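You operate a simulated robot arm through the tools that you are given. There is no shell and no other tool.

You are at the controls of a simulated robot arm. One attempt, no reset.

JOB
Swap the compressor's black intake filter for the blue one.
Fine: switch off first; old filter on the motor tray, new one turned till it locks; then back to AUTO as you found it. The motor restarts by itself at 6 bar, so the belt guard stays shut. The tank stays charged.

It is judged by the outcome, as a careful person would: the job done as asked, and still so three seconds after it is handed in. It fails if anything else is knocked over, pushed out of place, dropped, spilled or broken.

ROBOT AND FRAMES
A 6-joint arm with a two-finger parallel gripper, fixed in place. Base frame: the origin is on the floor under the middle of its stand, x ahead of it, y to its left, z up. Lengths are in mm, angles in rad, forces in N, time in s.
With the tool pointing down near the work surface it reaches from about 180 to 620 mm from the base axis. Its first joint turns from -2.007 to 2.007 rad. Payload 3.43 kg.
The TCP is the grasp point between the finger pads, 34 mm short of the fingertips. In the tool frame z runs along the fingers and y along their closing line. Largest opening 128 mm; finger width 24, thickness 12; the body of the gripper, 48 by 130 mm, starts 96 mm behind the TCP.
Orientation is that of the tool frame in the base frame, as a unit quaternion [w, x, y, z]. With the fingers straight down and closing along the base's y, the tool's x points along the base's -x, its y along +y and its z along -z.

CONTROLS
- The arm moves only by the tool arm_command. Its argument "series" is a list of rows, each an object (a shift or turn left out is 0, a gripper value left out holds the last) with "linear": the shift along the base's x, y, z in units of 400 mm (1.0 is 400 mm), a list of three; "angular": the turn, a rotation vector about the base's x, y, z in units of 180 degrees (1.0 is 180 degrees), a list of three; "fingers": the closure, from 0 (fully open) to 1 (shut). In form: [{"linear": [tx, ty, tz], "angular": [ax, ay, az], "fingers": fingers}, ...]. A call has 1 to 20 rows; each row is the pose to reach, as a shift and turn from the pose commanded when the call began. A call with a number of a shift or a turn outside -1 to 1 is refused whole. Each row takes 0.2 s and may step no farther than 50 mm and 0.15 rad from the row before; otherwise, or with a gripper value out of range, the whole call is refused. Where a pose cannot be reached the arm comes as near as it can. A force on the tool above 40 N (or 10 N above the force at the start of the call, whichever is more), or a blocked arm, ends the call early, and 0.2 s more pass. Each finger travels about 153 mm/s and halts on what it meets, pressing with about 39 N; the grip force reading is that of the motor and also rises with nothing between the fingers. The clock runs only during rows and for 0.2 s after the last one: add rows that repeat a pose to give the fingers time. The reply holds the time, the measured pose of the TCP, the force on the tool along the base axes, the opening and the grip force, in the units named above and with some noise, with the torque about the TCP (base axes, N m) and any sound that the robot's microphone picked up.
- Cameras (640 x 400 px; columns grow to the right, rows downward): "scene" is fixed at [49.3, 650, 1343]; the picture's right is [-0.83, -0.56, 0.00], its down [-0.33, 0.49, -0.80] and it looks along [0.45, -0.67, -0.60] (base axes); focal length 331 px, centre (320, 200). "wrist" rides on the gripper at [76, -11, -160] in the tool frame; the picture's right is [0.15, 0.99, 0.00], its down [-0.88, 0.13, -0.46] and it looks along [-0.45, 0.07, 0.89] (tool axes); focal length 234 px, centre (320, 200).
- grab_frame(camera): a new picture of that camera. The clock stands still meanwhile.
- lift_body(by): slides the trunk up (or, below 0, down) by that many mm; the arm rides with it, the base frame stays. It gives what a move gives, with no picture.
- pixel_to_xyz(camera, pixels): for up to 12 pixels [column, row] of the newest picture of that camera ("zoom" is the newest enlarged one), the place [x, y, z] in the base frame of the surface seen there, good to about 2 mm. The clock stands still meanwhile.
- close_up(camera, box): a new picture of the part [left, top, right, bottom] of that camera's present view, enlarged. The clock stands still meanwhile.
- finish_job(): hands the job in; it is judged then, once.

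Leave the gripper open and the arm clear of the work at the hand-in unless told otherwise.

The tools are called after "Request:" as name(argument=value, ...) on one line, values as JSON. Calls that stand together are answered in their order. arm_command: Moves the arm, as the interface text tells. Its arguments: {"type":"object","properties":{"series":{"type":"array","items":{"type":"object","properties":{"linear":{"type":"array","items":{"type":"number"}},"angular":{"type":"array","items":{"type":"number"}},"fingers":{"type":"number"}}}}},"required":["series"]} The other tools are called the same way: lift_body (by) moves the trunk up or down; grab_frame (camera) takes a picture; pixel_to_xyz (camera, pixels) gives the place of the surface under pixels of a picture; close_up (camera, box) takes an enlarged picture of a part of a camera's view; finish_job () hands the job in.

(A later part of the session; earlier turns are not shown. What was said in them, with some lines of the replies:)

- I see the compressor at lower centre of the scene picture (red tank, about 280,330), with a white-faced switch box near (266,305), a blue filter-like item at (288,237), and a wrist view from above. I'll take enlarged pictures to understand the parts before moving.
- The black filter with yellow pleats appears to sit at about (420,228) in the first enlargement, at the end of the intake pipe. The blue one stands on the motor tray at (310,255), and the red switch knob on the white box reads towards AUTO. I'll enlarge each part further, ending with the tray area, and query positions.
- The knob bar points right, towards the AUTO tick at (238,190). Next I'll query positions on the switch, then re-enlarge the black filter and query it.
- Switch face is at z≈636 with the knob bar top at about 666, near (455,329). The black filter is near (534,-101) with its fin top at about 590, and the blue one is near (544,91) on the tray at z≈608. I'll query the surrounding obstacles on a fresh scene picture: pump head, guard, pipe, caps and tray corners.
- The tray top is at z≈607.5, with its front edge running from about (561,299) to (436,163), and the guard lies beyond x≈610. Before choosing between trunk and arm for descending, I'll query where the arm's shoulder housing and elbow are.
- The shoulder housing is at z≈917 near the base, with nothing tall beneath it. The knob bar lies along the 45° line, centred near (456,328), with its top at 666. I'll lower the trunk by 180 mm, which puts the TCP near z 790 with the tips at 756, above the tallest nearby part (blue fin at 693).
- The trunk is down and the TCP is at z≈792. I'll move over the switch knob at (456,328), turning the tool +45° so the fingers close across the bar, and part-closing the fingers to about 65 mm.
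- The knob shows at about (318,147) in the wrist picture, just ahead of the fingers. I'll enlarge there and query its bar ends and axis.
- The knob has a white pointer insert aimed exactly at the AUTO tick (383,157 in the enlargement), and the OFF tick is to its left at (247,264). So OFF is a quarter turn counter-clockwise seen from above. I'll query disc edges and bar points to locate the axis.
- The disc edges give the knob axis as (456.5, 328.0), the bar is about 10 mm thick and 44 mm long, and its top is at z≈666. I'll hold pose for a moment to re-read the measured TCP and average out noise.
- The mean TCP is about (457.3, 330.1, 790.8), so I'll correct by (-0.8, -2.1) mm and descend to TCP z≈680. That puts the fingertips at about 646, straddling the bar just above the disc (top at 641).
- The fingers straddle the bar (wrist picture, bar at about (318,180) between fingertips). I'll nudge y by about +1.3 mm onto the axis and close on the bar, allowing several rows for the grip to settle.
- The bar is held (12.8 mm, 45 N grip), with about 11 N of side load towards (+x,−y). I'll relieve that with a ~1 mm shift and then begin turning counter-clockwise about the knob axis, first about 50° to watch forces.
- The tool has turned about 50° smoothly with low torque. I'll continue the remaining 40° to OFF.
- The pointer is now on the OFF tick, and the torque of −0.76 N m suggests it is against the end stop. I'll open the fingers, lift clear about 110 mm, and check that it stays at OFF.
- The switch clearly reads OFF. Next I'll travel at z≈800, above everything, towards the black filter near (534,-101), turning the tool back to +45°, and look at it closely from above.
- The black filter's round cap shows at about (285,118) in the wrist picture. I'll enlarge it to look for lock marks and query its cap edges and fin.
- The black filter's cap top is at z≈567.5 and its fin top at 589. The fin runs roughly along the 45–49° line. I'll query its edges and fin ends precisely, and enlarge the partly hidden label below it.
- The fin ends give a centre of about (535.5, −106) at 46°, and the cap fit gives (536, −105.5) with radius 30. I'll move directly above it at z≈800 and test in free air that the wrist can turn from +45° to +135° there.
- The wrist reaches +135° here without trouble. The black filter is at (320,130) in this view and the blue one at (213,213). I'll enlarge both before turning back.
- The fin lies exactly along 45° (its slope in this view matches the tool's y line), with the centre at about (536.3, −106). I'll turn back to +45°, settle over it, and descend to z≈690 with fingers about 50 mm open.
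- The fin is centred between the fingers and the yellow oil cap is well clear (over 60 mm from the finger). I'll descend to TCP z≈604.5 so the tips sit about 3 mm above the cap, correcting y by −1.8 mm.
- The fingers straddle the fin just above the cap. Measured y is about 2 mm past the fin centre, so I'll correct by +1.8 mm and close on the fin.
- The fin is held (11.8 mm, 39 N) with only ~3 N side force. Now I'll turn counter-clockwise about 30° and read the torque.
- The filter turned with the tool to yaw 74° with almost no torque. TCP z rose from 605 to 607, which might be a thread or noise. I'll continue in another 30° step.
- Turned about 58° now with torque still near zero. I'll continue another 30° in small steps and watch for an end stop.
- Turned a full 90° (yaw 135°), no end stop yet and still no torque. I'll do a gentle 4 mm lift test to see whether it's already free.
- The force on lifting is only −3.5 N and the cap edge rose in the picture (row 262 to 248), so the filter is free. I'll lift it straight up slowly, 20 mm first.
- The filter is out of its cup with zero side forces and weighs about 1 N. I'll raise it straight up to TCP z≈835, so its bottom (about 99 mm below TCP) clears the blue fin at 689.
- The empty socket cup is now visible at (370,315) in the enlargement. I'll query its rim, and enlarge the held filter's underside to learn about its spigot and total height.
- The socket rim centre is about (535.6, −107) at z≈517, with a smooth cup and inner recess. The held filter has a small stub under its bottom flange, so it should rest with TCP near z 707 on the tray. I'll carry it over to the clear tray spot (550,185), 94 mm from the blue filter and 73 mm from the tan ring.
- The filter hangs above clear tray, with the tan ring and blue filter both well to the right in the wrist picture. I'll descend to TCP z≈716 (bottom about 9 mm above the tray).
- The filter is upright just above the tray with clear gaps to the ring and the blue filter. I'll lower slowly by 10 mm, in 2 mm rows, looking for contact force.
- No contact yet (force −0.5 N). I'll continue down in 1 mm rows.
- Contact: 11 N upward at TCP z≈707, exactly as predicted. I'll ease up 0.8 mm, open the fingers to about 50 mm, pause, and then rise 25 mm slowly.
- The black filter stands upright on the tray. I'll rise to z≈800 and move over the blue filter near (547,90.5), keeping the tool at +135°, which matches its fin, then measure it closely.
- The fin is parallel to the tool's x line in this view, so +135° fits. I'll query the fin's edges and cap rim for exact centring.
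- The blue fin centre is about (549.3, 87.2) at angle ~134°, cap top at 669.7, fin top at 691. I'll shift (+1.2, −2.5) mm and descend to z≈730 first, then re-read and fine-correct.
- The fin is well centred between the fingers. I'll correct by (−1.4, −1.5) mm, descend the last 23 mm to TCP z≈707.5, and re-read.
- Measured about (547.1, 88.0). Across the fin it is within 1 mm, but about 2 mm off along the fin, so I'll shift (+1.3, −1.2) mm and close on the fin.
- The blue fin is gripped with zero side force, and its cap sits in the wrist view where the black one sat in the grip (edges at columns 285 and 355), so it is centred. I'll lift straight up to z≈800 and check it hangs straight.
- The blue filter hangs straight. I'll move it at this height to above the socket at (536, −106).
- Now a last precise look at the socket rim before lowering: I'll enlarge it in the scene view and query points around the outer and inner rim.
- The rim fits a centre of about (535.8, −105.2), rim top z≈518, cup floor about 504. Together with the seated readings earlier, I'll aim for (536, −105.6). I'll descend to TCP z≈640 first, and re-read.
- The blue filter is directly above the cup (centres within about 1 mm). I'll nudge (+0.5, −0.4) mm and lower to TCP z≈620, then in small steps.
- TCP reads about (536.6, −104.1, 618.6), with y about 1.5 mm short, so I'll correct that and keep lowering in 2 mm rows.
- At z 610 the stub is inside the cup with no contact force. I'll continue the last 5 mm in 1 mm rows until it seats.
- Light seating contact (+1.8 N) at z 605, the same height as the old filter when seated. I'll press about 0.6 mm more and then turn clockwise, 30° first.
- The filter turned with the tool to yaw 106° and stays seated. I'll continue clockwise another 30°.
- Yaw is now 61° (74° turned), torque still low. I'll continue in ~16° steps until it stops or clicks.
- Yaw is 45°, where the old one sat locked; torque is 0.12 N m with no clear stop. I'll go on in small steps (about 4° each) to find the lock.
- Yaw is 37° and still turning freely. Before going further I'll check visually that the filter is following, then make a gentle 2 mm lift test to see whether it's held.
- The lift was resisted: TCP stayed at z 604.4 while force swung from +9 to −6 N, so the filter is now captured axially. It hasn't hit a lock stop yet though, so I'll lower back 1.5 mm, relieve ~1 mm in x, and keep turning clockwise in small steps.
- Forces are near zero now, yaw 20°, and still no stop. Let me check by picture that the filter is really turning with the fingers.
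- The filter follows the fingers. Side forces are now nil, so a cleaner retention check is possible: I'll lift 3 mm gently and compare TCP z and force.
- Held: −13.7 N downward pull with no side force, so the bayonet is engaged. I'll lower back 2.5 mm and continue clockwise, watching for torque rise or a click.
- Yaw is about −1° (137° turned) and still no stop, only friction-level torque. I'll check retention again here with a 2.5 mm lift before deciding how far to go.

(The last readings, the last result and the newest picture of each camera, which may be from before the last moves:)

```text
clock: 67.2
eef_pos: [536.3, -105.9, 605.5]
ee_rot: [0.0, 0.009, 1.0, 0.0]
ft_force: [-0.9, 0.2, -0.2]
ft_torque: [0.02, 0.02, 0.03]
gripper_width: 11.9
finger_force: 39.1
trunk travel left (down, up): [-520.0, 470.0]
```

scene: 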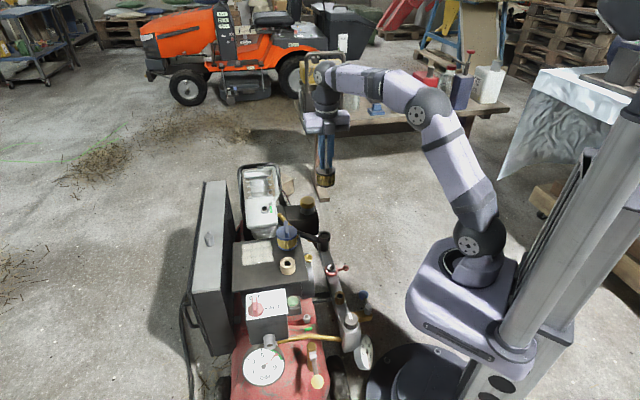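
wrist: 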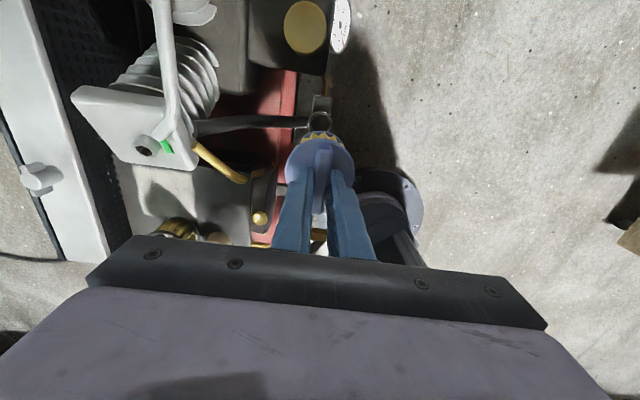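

Here, at yaw −1°, it lifted 2.4 mm freely (−0.8 N), so I've turned past the locked zone. It was held at 37° and 20°, and the old filter sat at 45°. I'll redo it properly: lift the filter out, go back to the +135° entry angle, reseat, and turn clockwise to 45°. First a 30 mm lift.

Request:
arm_command(series=[{"linear": [0, 0, 0.006]}, {"linear": [0, 0, 0.012]}, {"linear": [0, 0, 0.024]}, {"linear": [0, 0, 0.04]}, {"linear": [0, 0, 0.06]}, {"linear": [0, 0, 0.075]}, {"linear": [0, 0, 0.075]}])

Request:
close_up(camera="scene", box=[276, 200, 372, 260])

Request:
close_up(camera="wrist", box=[240, 80, 400, 180])

```text
clock: 68.8
eef_pos: [536.2, -106.7, 634.5]
ee_rot: [0.0, 0.009, 1.0, 0.0]
ft_force: [-0.4, -0.4, -1.0]
ft_torque: [0.01, 0.0, 0.01]
gripper_width: 12.1
finger_force: 39.1
trunk travel left (down, up): [-520.0, 470.0]
```

```text
6.67 times, centred on (324, 230) of scene
```

zoom: 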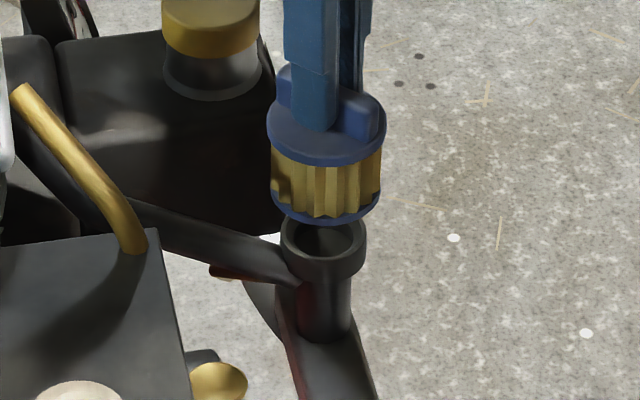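

```text
4.00 times, centred on (320, 130) of wrist
```

zoom: 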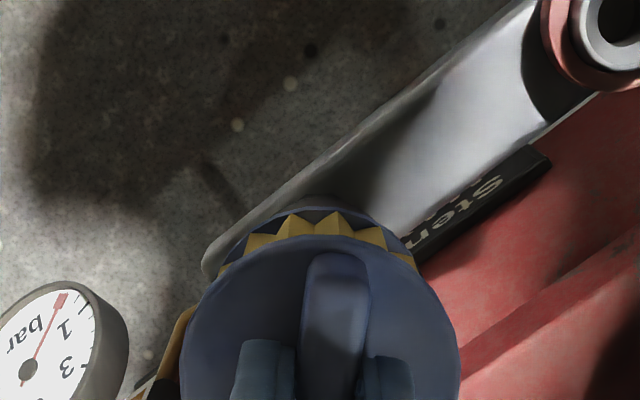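

It's free and clear of the cup. Now I'll rotate the tool in the air from −1° back to the +135° entry angle in 19 small rows.

Request:
arm_command(series=[{"angular": [0, 0, 0.04]}, {"angular": [0, 0, 0.08]}, {"angular": [0, 0, 0.12]}, {"angular": [0, 0, 0.16]}, {"angular": [0, 0, 0.2]}, {"angular": [0, 0, 0.24]}, {"angular": [0, 0, 0.28]}, {"angular": [0, 0, 0.32]}, {"angular": [0, 0, 0.36]}, {"angular": [0, 0, 0.4]}, {"angular": [0, 0, 0.44]}, {"angular": [0, 0, 0.48]}, {"angular": [0, 0, 0.52]}, {"angular": [0, 0, 0.56]}, {"angular": [0, 0, 0.6]}, {"angular": [0, 0, 0.64]}, {"angular": [0, 0, 0.68]}, {"angular": [0, 0, 0.72]}, {"angular": [0, 0, 0.757]}, {"angular": [0, 0, 0.757]}])

Request:
close_up(camera="scene", box=[276, 200, 372, 260])

```text
clock: 73.0
eef_pos: [536.5, -106.6, 635.1]
ee_rot: [0.0, 0.925, -0.38, 0.0]
ft_force: [-0.3, -0.1, 0.0]
ft_torque: [0.0, 0.04, -0.01]
gripper_width: 12.0
finger_force: 38.8
trunk travel left (down, up): [-520.0, 470.0]
```

```text
6.67 times, centred on (324, 230) of scene
```

zoom: 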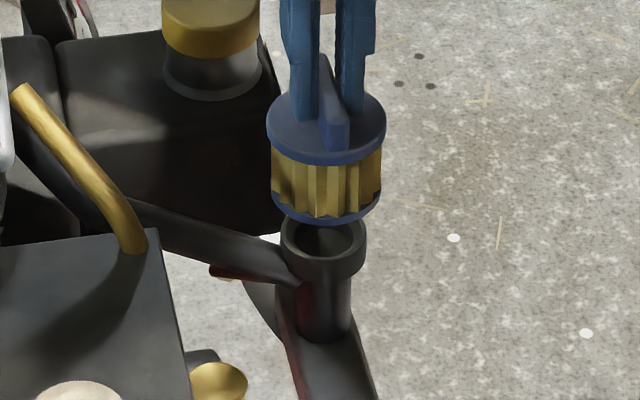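

Back at +135° and aligned at (536.4, −106.6). I'll lower into the cup again, slowing over the last few millimetres.

Request:
arm_command(series=[{"linear": [0, 0, -0.02]}, {"linear": [0, 0, -0.04]}, {"linear": [0, 0, -0.055]}, {"linear": [0, 0, -0.062]}, {"linear": [0, 0, -0.067]}, {"linear": [0, 0, -0.072]}, {"linear": [0, 0, -0.0755]}, {"linear": [0, 0, -0.0755]}])

```text
clock: 74.8
eef_pos: [536.3, -107.4, 604.0]
ee_rot: [0.001, 0.924, -0.381, 0.001]
ft_force: [0.2, 0.0, -1.3]
ft_torque: [-0.03, 0.01, 0.03]
gripper_width: 12.0
finger_force: 38.8
trunk travel left (down, up): [-520.0, 470.0]
```

Request:
arm_command(series=[{"linear": [0, 0, -0.0015]}, {"linear": [0, 0, -0.003]}, {"linear": [0, 0, -0.003]}])

```text
clock: 75.6
eef_pos: [536.7, -106.7, 603.3]
ee_rot: [0.0, 0.925, -0.381, 0.001]
ft_force: [-0.9, 0.5, 5.4]
ft_torque: [-0.05, -0.01, 0.01]
gripper_width: 12.0
finger_force: 39.0
trunk travel left (down, up): [-520.0, 470.0]
```

Seated with 5 N of contact. I'll turn clockwise in stages, reading at roughly 22° intervals.

Request:
arm_command(series=[{"angular": [0, 0, -0.03]}, {"angular": [0, 0, -0.06]}, {"angular": [0, 0, -0.09]}, {"angular": [0, 0, -0.125]}, {"angular": [0, 0, -0.125]}])

Request:
arm_command(series=[{"angular": [0, 0, -0.03]}, {"angular": [0, 0, -0.06]}, {"angular": [0, 0, -0.09]}, {"angular": [0, 0, -0.125]}, {"angular": [0, 0, -0.125]}])

Request:
arm_command(series=[{"angular": [0, 0, -0.03]}, {"angular": [0, 0, -0.06]}, {"angular": [0, 0, -0.09]}, {"angular": [0, 0, -0.125]}, {"angular": [0, 0, -0.125]}])

```text
clock: 76.8
eef_pos: [536.4, -107.1, 604.4]
ee_rot: [-0.001, 0.832, -0.554, 0.001]
ft_force: [2.0, 0.6, 6.3]
ft_torque: [-0.18, -0.21, 0.06]
gripper_width: 12.0
finger_force: 39.0
trunk travel left (down, up): [-520.0, 470.0]
```

```text
clock: 78.0
eef_pos: [536.8, -106.8, 602.7]
ee_rot: [0.0, 0.707, -0.707, 0.001]
ft_force: [1.4, -1.8, 7.6]
ft_torque: [-0.3, -0.07, 0.03]
gripper_width: 12.0
finger_force: 38.8
trunk travel left (down, up): [-520.0, 470.0]
```

```text
clock: 79.2
eef_pos: [537.0, -106.0, 603.9]
ee_rot: [0.001, -0.556, 0.831, 0.0]
ft_force: [2.2, -1.3, 7.0]
ft_torque: [-0.21, -0.04, 0.06]
gripper_width: 12.2
finger_force: 38.9
trunk travel left (down, up): [-520.0, 470.0]
```

Yaw is 67°. I'll go on to ~54°, then proceed in finer steps near 45° to feel for the lock.

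Request:
arm_command(series=[{"angular": [0, 0, -0.025]}, {"angular": [0, 0, -0.05]}, {"angular": [0, 0, -0.075]}, {"angular": [0, 0, -0.075]}])

Request:
arm_command(series=[{"angular": [0, 0, -0.01]}, {"angular": [0, 0, -0.02]}, {"angular": [0, 0, -0.02]}])

Request:
arm_command(series=[{"angular": [0, 0, -0.01]}, {"angular": [0, 0, -0.02]}, {"angular": [0, 0, -0.027]}, {"angular": [0, 0, -0.027]}])

```text
clock: 80.2
eef_pos: [537.3, -106.6, 604.5]
ee_rot: [0.0, -0.454, 0.891, 0.0]
ft_force: [0.6, -2.2, 6.3]
ft_torque: [-0.25, 0.04, 0.07]
gripper_width: 12.0
finger_force: 38.9
trunk travel left (down, up): [-520.0, 470.0]
```

```text
clock: 81.0
eef_pos: [536.3, -104.9, 603.4]
ee_rot: [0.0, -0.426, 0.905, 0.001]
ft_force: [1.7, -1.7, 5.8]
ft_torque: [-0.2, 0.03, 0.07]
gripper_width: 11.9
finger_force: 39.0
trunk travel left (down, up): [-520.0, 470.0]
```

```text
clock: 82.0
eef_pos: [537.1, -106.6, 604.5]
ee_rot: [0.0, -0.388, 0.922, 0.0]
ft_force: [1.6, -1.3, 5.6]
ft_torque: [-0.18, 0.01, 0.05]
gripper_width: 12.0
finger_force: 38.5
trunk travel left (down, up): [-520.0, 470.0]
```

Yaw is now 45.6°, the old filter's locked orientation. I'll test retention with a 3 mm lift.

Request:
arm_command(series=[{"linear": [0, 0, 0.0025]}, {"linear": [0, 0, 0.005]}, {"linear": [0, 0, 0.0075]}, {"linear": [0, 0, 0.0075]}])

Request:
close_up(camera="scene", box=[292, 205, 356, 245])

```text
clock: 83.0
eef_pos: [536.3, -106.3, 606.8]
ee_rot: [-0.001, -0.388, 0.921, 0.002]
ft_force: [1.6, 2.1, -9.1]
ft_torque: [0.08, -0.18, -0.03]
gripper_width: 12.2
finger_force: 39.1
trunk travel left (down, up): [-520.0, 470.0]
```

```text
10.00 times, centred on (324, 225) of scene
```

zoom: 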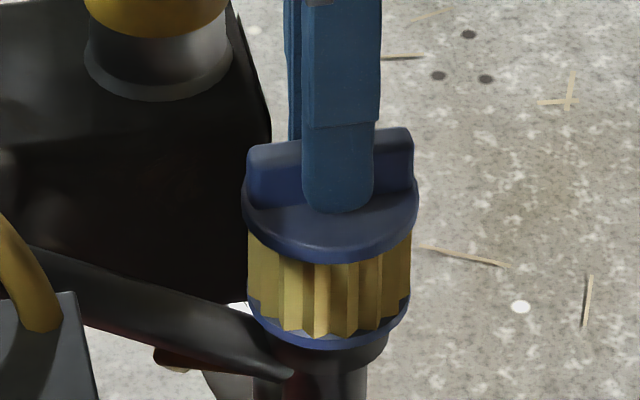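

Held: +5.6 N went to −9 N and the TCP only moved through a small play, so it's locked at 45.6°, matching how the old one sat. I'll lower 2.7 mm so it is fully seated, then read forces.

Request:
arm_command(series=[{"linear": [0, 0, -0.003]}, {"linear": [0, 0, -0.0068]}, {"linear": [0, 0, -0.0068]}])

```text
clock: 83.8
eef_pos: [537.4, -106.7, 604.8]
ee_rot: [0.001, -0.388, 0.922, -0.002]
ft_force: [-1.1, -0.1, 0.9]
ft_torque: [-0.08, 0.03, -0.03]
gripper_width: 11.9
finger_force: 38.8
trunk travel left (down, up): [-520.0, 470.0]
```

Seated with ~1 N and no side load. I'll release the fin, wait, then rise straight up to about z 800.

Request:
arm_command(series=[{"linear": [0, 0, -0.0008]}, {"linear": [0, 0, -0.0008], "fingers": 0.6}, {"linear": [0, 0, -0.0008], "fingers": 0.6}, {"linear": [0, 0, -0.0008], "fingers": 0.6}, {"linear": [0, 0, 0.02]}, {"linear": [0, 0, 0.06]}, {"linear": [0, 0, 0.14]}, {"linear": [0, 0, 0.24]}, {"linear": [0, 0, 0.34]}, {"linear": [0, 0, 0.44]}, {"linear": [0, 0, 0.49]}, {"linear": [0, 0, 0.49]}])

Request:
close_up(camera="scene", box=[260, 190, 388, 270])

Request:
close_up(camera="wrist", box=[256, 80, 384, 160])

```text
clock: 86.4
eef_pos: [537.3, -106.1, 799.9]
ee_rot: [0.001, -0.389, 0.921, 0.0]
ft_force: [0.3, -0.3, -1.3]
ft_torque: [0.01, -0.01, -0.03]
gripper_width: 51.3
finger_force: 0.0
trunk travel left (down, up): [-520.0, 470.0]
```

```text
5.00 times, centred on (324, 230) of scene
```

zoom: 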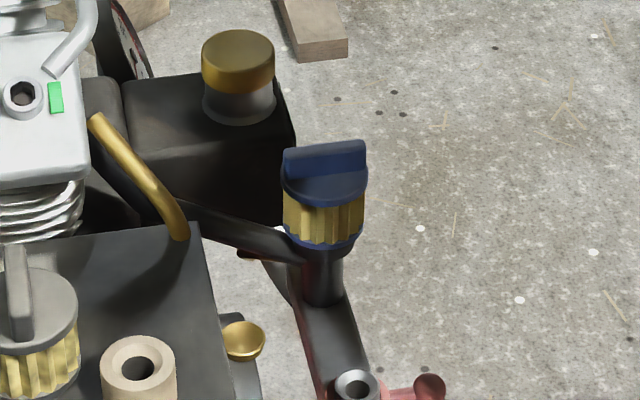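

```text
5.00 times, centred on (320, 120) of wrist
```

zoom: 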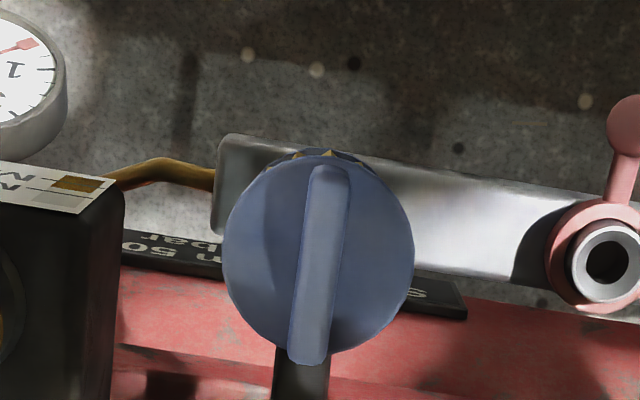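

The blue filter sits where the black one did, upright and at the same fin angle. I'll verify its height against the old values (cap 567.5, fin top 589).

Request:
pixel_to_xyz(camera="zoom", pixels=[[250, 250], [390, 260], [325, 200], [310, 300], [328, 175], [305, 345], [320, 250]])

Request:
close_up(camera="scene", box=[292, 205, 356, 245])

Request:
grab_frame(camera="scene")

```text
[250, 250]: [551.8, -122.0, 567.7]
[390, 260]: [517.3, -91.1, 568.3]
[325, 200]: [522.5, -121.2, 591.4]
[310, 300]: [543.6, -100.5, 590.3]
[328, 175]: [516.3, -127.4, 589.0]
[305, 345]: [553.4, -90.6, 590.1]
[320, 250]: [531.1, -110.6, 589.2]
```

```text
10.00 times, centred on (324, 225) of scene
```

zoom: 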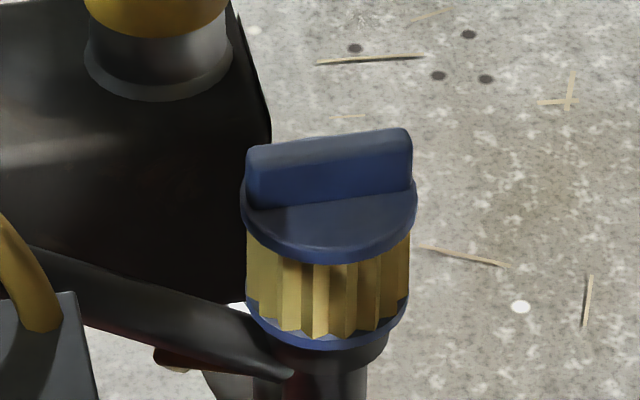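

```text
taken
```

scene: 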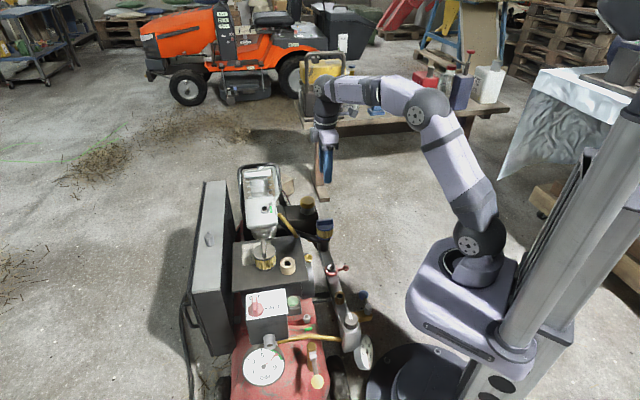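

The blue filter's cap is at z 568 and its fin top at 590, the same as the old one, so it is fully seated. Now I'll check the tank gauge and the switch in the scene view before going back to the knob.

Request:
close_up(camera="scene", box=[224, 270, 336, 390])

Request:
close_up(camera="scene", box=[200, 220, 328, 300])

```text
3.33 times, centred on (280, 330) of scene
```

zoom: 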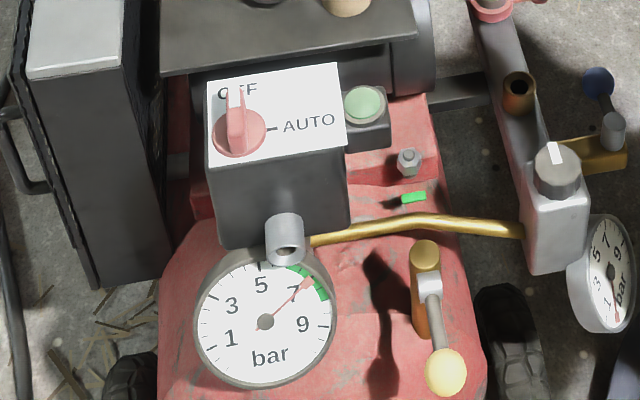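

```text
5.00 times, centred on (264, 260) of scene
```

zoom: 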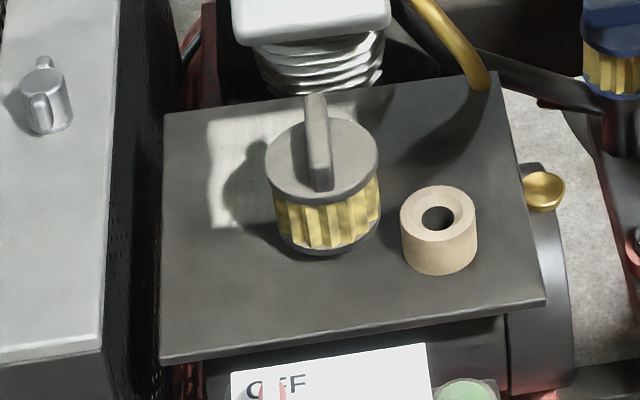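

The tank gauge still reads about 7.3 bar, the switch points to OFF, and the old filter and tan ring are upright on the tray. I'll travel back at z≈800 towards the switch, turning the tool to +135° to match the bar.

Request:
arm_command(series=[{"linear": [-0.016, 0.08, 0], "angular": [0, 0, 0.0417]}, {"linear": [-0.032, 0.16, 0], "angular": [0, 0, 0.0833]}, {"linear": [-0.048, 0.24, 0], "angular": [0, 0, 0.125]}, {"linear": [-0.064, 0.32, 0], "angular": [0, 0, 0.1667]}, {"linear": [-0.08, 0.4, 0], "angular": [0, 0, 0.2083]}, {"linear": [-0.097, 0.48, 0], "angular": [0, 0, 0.25]}, {"linear": [-0.113, 0.56, 0], "angular": [0, 0, 0.2917]}, {"linear": [-0.13, 0.64, 0], "angular": [0, 0, 0.3333]}, {"linear": [-0.146, 0.72, 0], "angular": [0, 0, 0.375]}, {"linear": [-0.163, 0.8, 0], "angular": [0, 0, 0.4167]}, {"linear": [-0.18, 0.89, 0], "angular": [0, 0, 0.4583]}, {"linear": [-0.202, 0.985, 0], "angular": [0, 0, 0.496]}, {"linear": [-0.202, 0.985, 0], "angular": [0, 0, 0.496]}])

Request:
arm_command(series=[{"linear": [0, 0.05, 0]}, {"linear": [0, 0.098, 0]}, {"linear": [0, 0.098, 0]}])

Request:
close_up(camera="wrist", box=[256, 80, 384, 160])

```text
clock: 89.2
eef_pos: [455.9, 288.7, 799.3]
ee_rot: [0.0, 0.924, -0.382, 0.0]
ft_force: [0.0, -0.4, 0.4]
ft_torque: [0.0, 0.01, 0.01]
gripper_width: 51.3
finger_force: 0.0
trunk travel left (down, up): [-520.0, 470.0]
```

```text
clock: 90.0
eef_pos: [456.2, 327.6, 800.4]
ee_rot: [0.0, 0.924, -0.383, 0.0]
ft_force: [0.0, -0.4, -0.2]
ft_torque: [-0.02, 0.0, -0.02]
gripper_width: 51.1
finger_force: 0.0
trunk travel left (down, up): [-520.0, 470.0]
```

```text
5.00 times, centred on (320, 120) of wrist
```

zoom: 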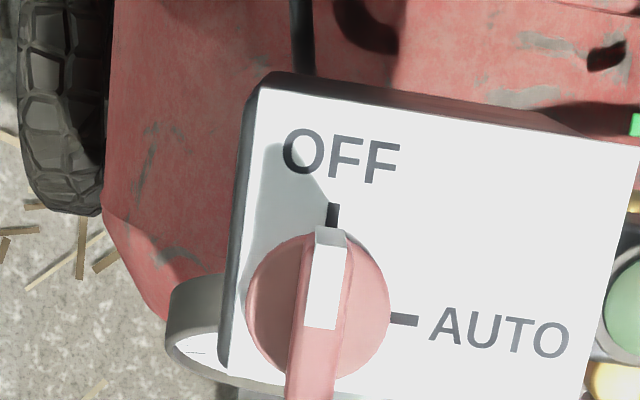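

The TCP is over the knob axis with the bar between the finger lines. I'll descend to z≈680 and re-read.

Request:
arm_command(series=[{"linear": [0.001, 0, -0.08]}, {"linear": [0.001, 0, -0.16]}, {"linear": [0.001, 0, -0.23]}, {"linear": [0.001, 0, -0.275]}, {"linear": [0.001, 0, -0.3]}, {"linear": [0.001, 0, -0.3]}])

Request:
close_up(camera="wrist", box=[240, 100, 400, 200])

```text
clock: 91.4
eef_pos: [457.7, 327.2, 679.3]
ee_rot: [0.0, 0.924, -0.383, 0.0]
ft_force: [-0.3, -0.1, -0.9]
ft_torque: [0.0, 0.01, 0.0]
gripper_width: 51.2
finger_force: 0.1
trunk travel left (down, up): [-520.0, 470.0]
```

```text
4.00 times, centred on (320, 150) of wrist
```

zoom: 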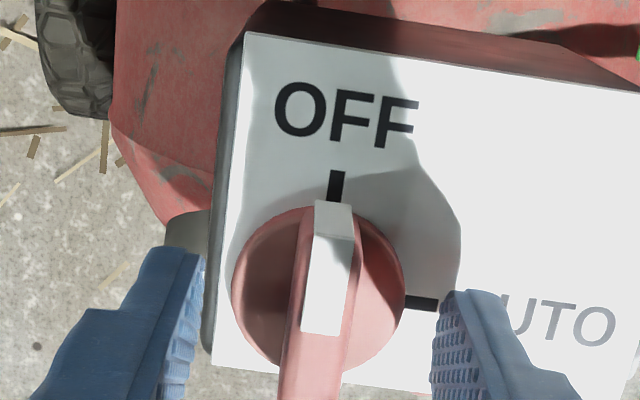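

Well centred at (457.7, 327.2, 679). I'll close the fingers on the bar.

Request:
arm_command(series=[{"fingers": 1.0}, {"fingers": 1.0}, {"fingers": 1.0}])

```text
clock: 92.2
eef_pos: [457.5, 327.9, 679.4]
ee_rot: [0.0, 0.924, -0.382, 0.001]
ft_force: [2.4, 2.8, -1.9]
ft_torque: [0.07, -0.04, 0.02]
gripper_width: 12.8
finger_force: 44.6
trunk travel left (down, up): [-520.0, 470.0]
```

The bar is gripped with little side load. I'll turn clockwise 90° back to AUTO.

Request:
arm_command(series=[{"angular": [0, 0, -0.0417]}, {"angular": [0, 0, -0.0833]}, {"angular": [0, 0, -0.125]}, {"angular": [0, 0, -0.1667]}, {"angular": [0, 0, -0.2083]}, {"angular": [0, 0, -0.25]}, {"angular": [0, 0, -0.2917]}, {"angular": [0, 0, -0.3333]}])

Request:
arm_command(series=[{"angular": [0, 0, -0.0417]}, {"angular": [0, 0, -0.0833]}, {"angular": [0, 0, -0.125]}, {"angular": [0, 0, -0.168]}, {"angular": [0, 0, -0.168]}])

Request:
close_up(camera="wrist", box=[240, 100, 400, 200])

```text
clock: 94.0
eef_pos: [458.4, 328.2, 680.0]
ee_rot: [0.001, -0.609, 0.794, -0.001]
ft_force: [14.4, 8.1, 2.3]
ft_torque: [-1.15, 0.12, 0.01]
gripper_width: 13.0
finger_force: 45.3
trunk travel left (down, up): [-520.0, 470.0]
```

```text
clock: 95.2
eef_pos: [457.2, 326.8, 679.2]
ee_rot: [0.001, -0.38, 0.925, 0.0]
ft_force: [15.0, 3.7, 7.8]
ft_torque: [0.04, 0.22, 0.56]
gripper_width: 12.7
finger_force: 45.3
trunk travel left (down, up): [-520.0, 470.0]
```

```text
4.00 times, centred on (320, 150) of wrist
```

zoom: 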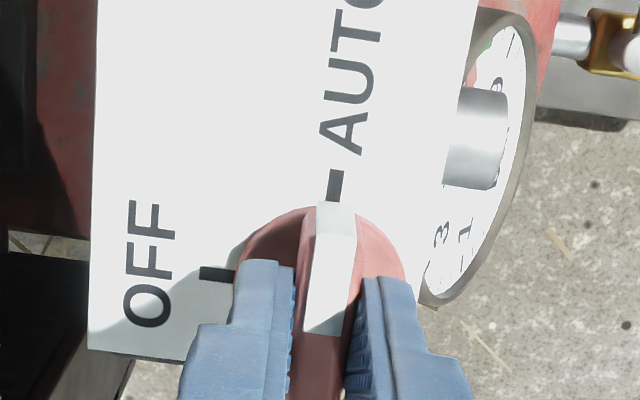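

The pointer is on the AUTO tick with 0.56 N m of stop torque. I'll relieve the side load by about 1 mm, open the fingers, and rise clear.

Request:
arm_command(series=[{"linear": [0.003, 0.0008, 0]}, {"linear": [0.003, 0.0008, 0], "fingers": 0.6}, {"linear": [0.003, 0.0008, 0], "fingers": 0.6}, {"linear": [0.003, 0.0008, 0], "fingers": 0.6}, {"linear": [0.003, 0.0008, 0.06]}, {"linear": [0.003, 0.0008, 0.15]}, {"linear": [0.003, 0.0008, 0.24]}, {"linear": [0.003, 0.0008, 0.3]}, {"linear": [0.003, 0.0008, 0.3]}])

Request:
close_up(camera="wrist", box=[264, 90, 360, 150])

Request:
grab_frame(camera="wrist")

```text
clock: 97.2
eef_pos: [457.3, 325.5, 800.6]
ee_rot: [0.001, -0.381, 0.924, -0.001]
ft_force: [0.6, 0.0, -0.3]
ft_torque: [0.02, 0.05, 0.01]
gripper_width: 51.2
finger_force: 0.0
trunk travel left (down, up): [-520.0, 470.0]
```

```text
6.67 times, centred on (312, 120) of wrist
```

zoom: 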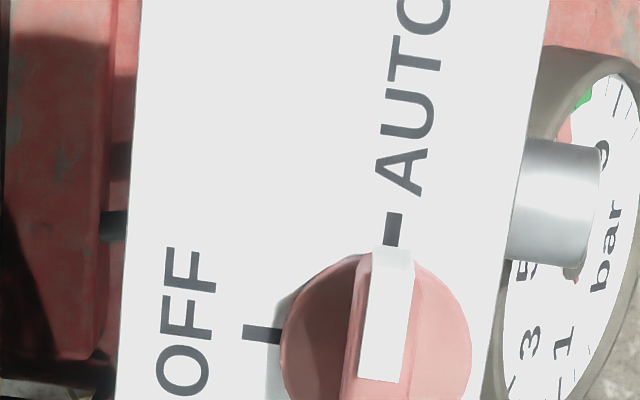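

```text
taken
```

wrist: 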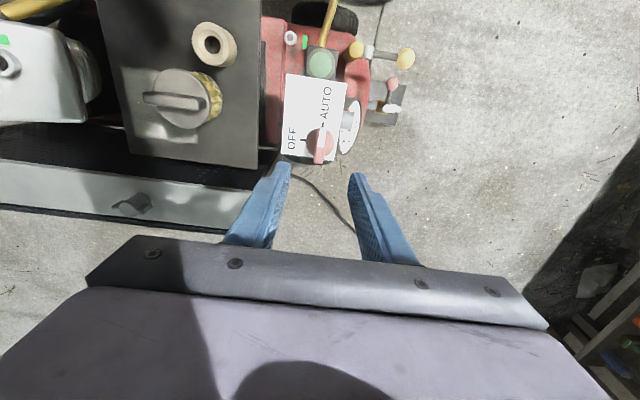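

The switch shows AUTO exactly as found. I'll open the gripper fully and travel back at z≈800 to the starting place, then raise the trunk and do a last inspection.

Request:
arm_command(series=[{"linear": [-0.019, -0.1, 0.01], "angular": [0, 0, -0.0278]}, {"linear": [-0.038, -0.2, 0.02], "angular": [0, 0, -0.0556]}, {"linear": [-0.057, -0.3, 0.03], "angular": [0, 0, -0.0833]}, {"linear": [-0.076, -0.41, 0.03], "angular": [0, 0, -0.1111]}, {"linear": [-0.095, -0.52, 0.03], "angular": [0, 0, -0.1389]}, {"linear": [-0.114, -0.63, 0.03], "angular": [0, 0, -0.1667]}, {"linear": [-0.133, -0.74, 0.03], "angular": [0, 0, -0.1944]}, {"linear": [-0.152, -0.85, 0.03], "angular": [0, 0, -0.2222]}, {"linear": [-0.17, -0.96, 0.03], "angular": [0, 0, -0.25]}, {"linear": [-0.17, -0.985, 0.03], "angular": [0, 0, -0.25], "fingers": 0.0}, {"linear": [-0.17, -0.985, 0.03], "angular": [0, 0, -0.25], "fingers": 0.0}])

Request:
lift_body(by=170)

Request:
close_up(camera="scene", box=[190, 150, 382, 270])

Request:
close_up(camera="scene", box=[190, 270, 382, 390])

```text
clock: 99.6
eef_pos: [389.7, -66.6, 810.5]
ee_rot: [0.0, 0.001, 1.0, 0.0]
ft_force: [-0.2, -0.8, 0.2]
ft_torque: [0.0, -0.02, -0.02]
gripper_width: 127.8
finger_force: 0.1
trunk travel left (down, up): [-520.0, 470.0]
```

```text
clock: 101.5
eef_pos: [389.7, -65.7, 981.1]
ee_rot: [0.0, 0.002, 1.0, 0.0]
ft_force: [-0.6, -0.4, 0.3]
ft_torque: [-0.05, -0.02, 0.03]
gripper_width: 128.1
finger_force: 0.1
trunk travel left (down, up): [-690.0, 300.0]
```

```text
3.33 times, centred on (286, 210) of scene
```

zoom: 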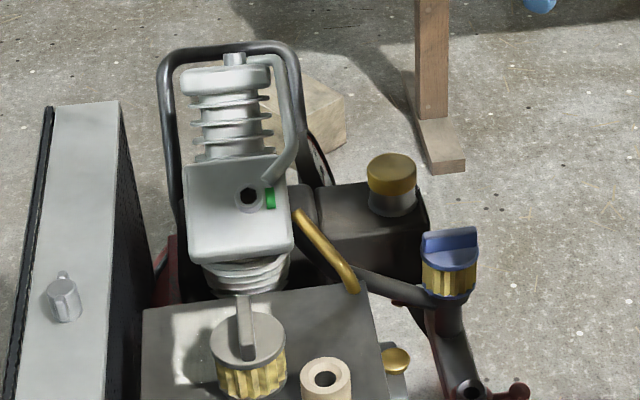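

```text
3.33 times, centred on (286, 330) of scene
```

zoom: 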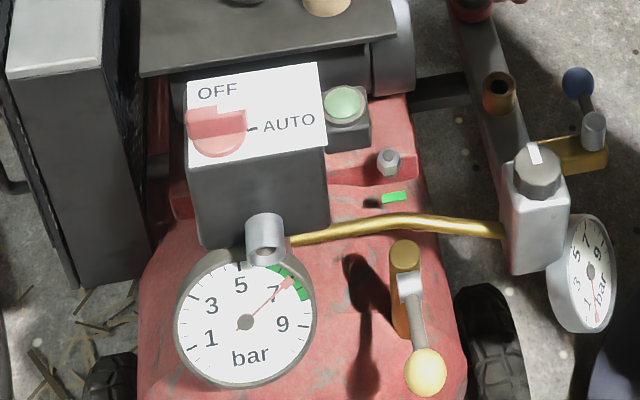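

Everything checks out:
- **Filters:** the blue filter is locked in the intake at the old one's height and angle. The black filter stands upright on the motor tray.
- **Compressor:** the switch is back on AUTO, the guard is shut, and the gauge still shows about 7.3 bar. The taps and tan ring look unmoved.
- **Arm:** it is raised clear with the gripper open.

I'm handing the job in.

Request:
finish_job()

```text
The job is handed in.
```

The blue intake filter is fitted and held in its socket. The old black filter is standing on the motor tray, and the switch is back on AUTO as it was found. I have handed the job in but haven't had a verdict.

- **Switch:** I turned it to OFF before touching either filter and back to AUTO at the end. No motor sound was reported.
- **Lock:** I felt no click or end stop when turning the blue filter. On the first try I turned it past the point where it holds, so I lifted it out, reseated it and turned it again. It now sits at the same height and fin angle as the old filter did. It resisted a gentle upward pull at that angle, with about 1–2 mm of play.
- **Tank and guard:** the gauge still reads about 7.3 bar and the belt guard stayed shut.
- **Surroundings:** in the final pictures nothing else looks moved or knocked over. The arm is raised clear with the gripper open.
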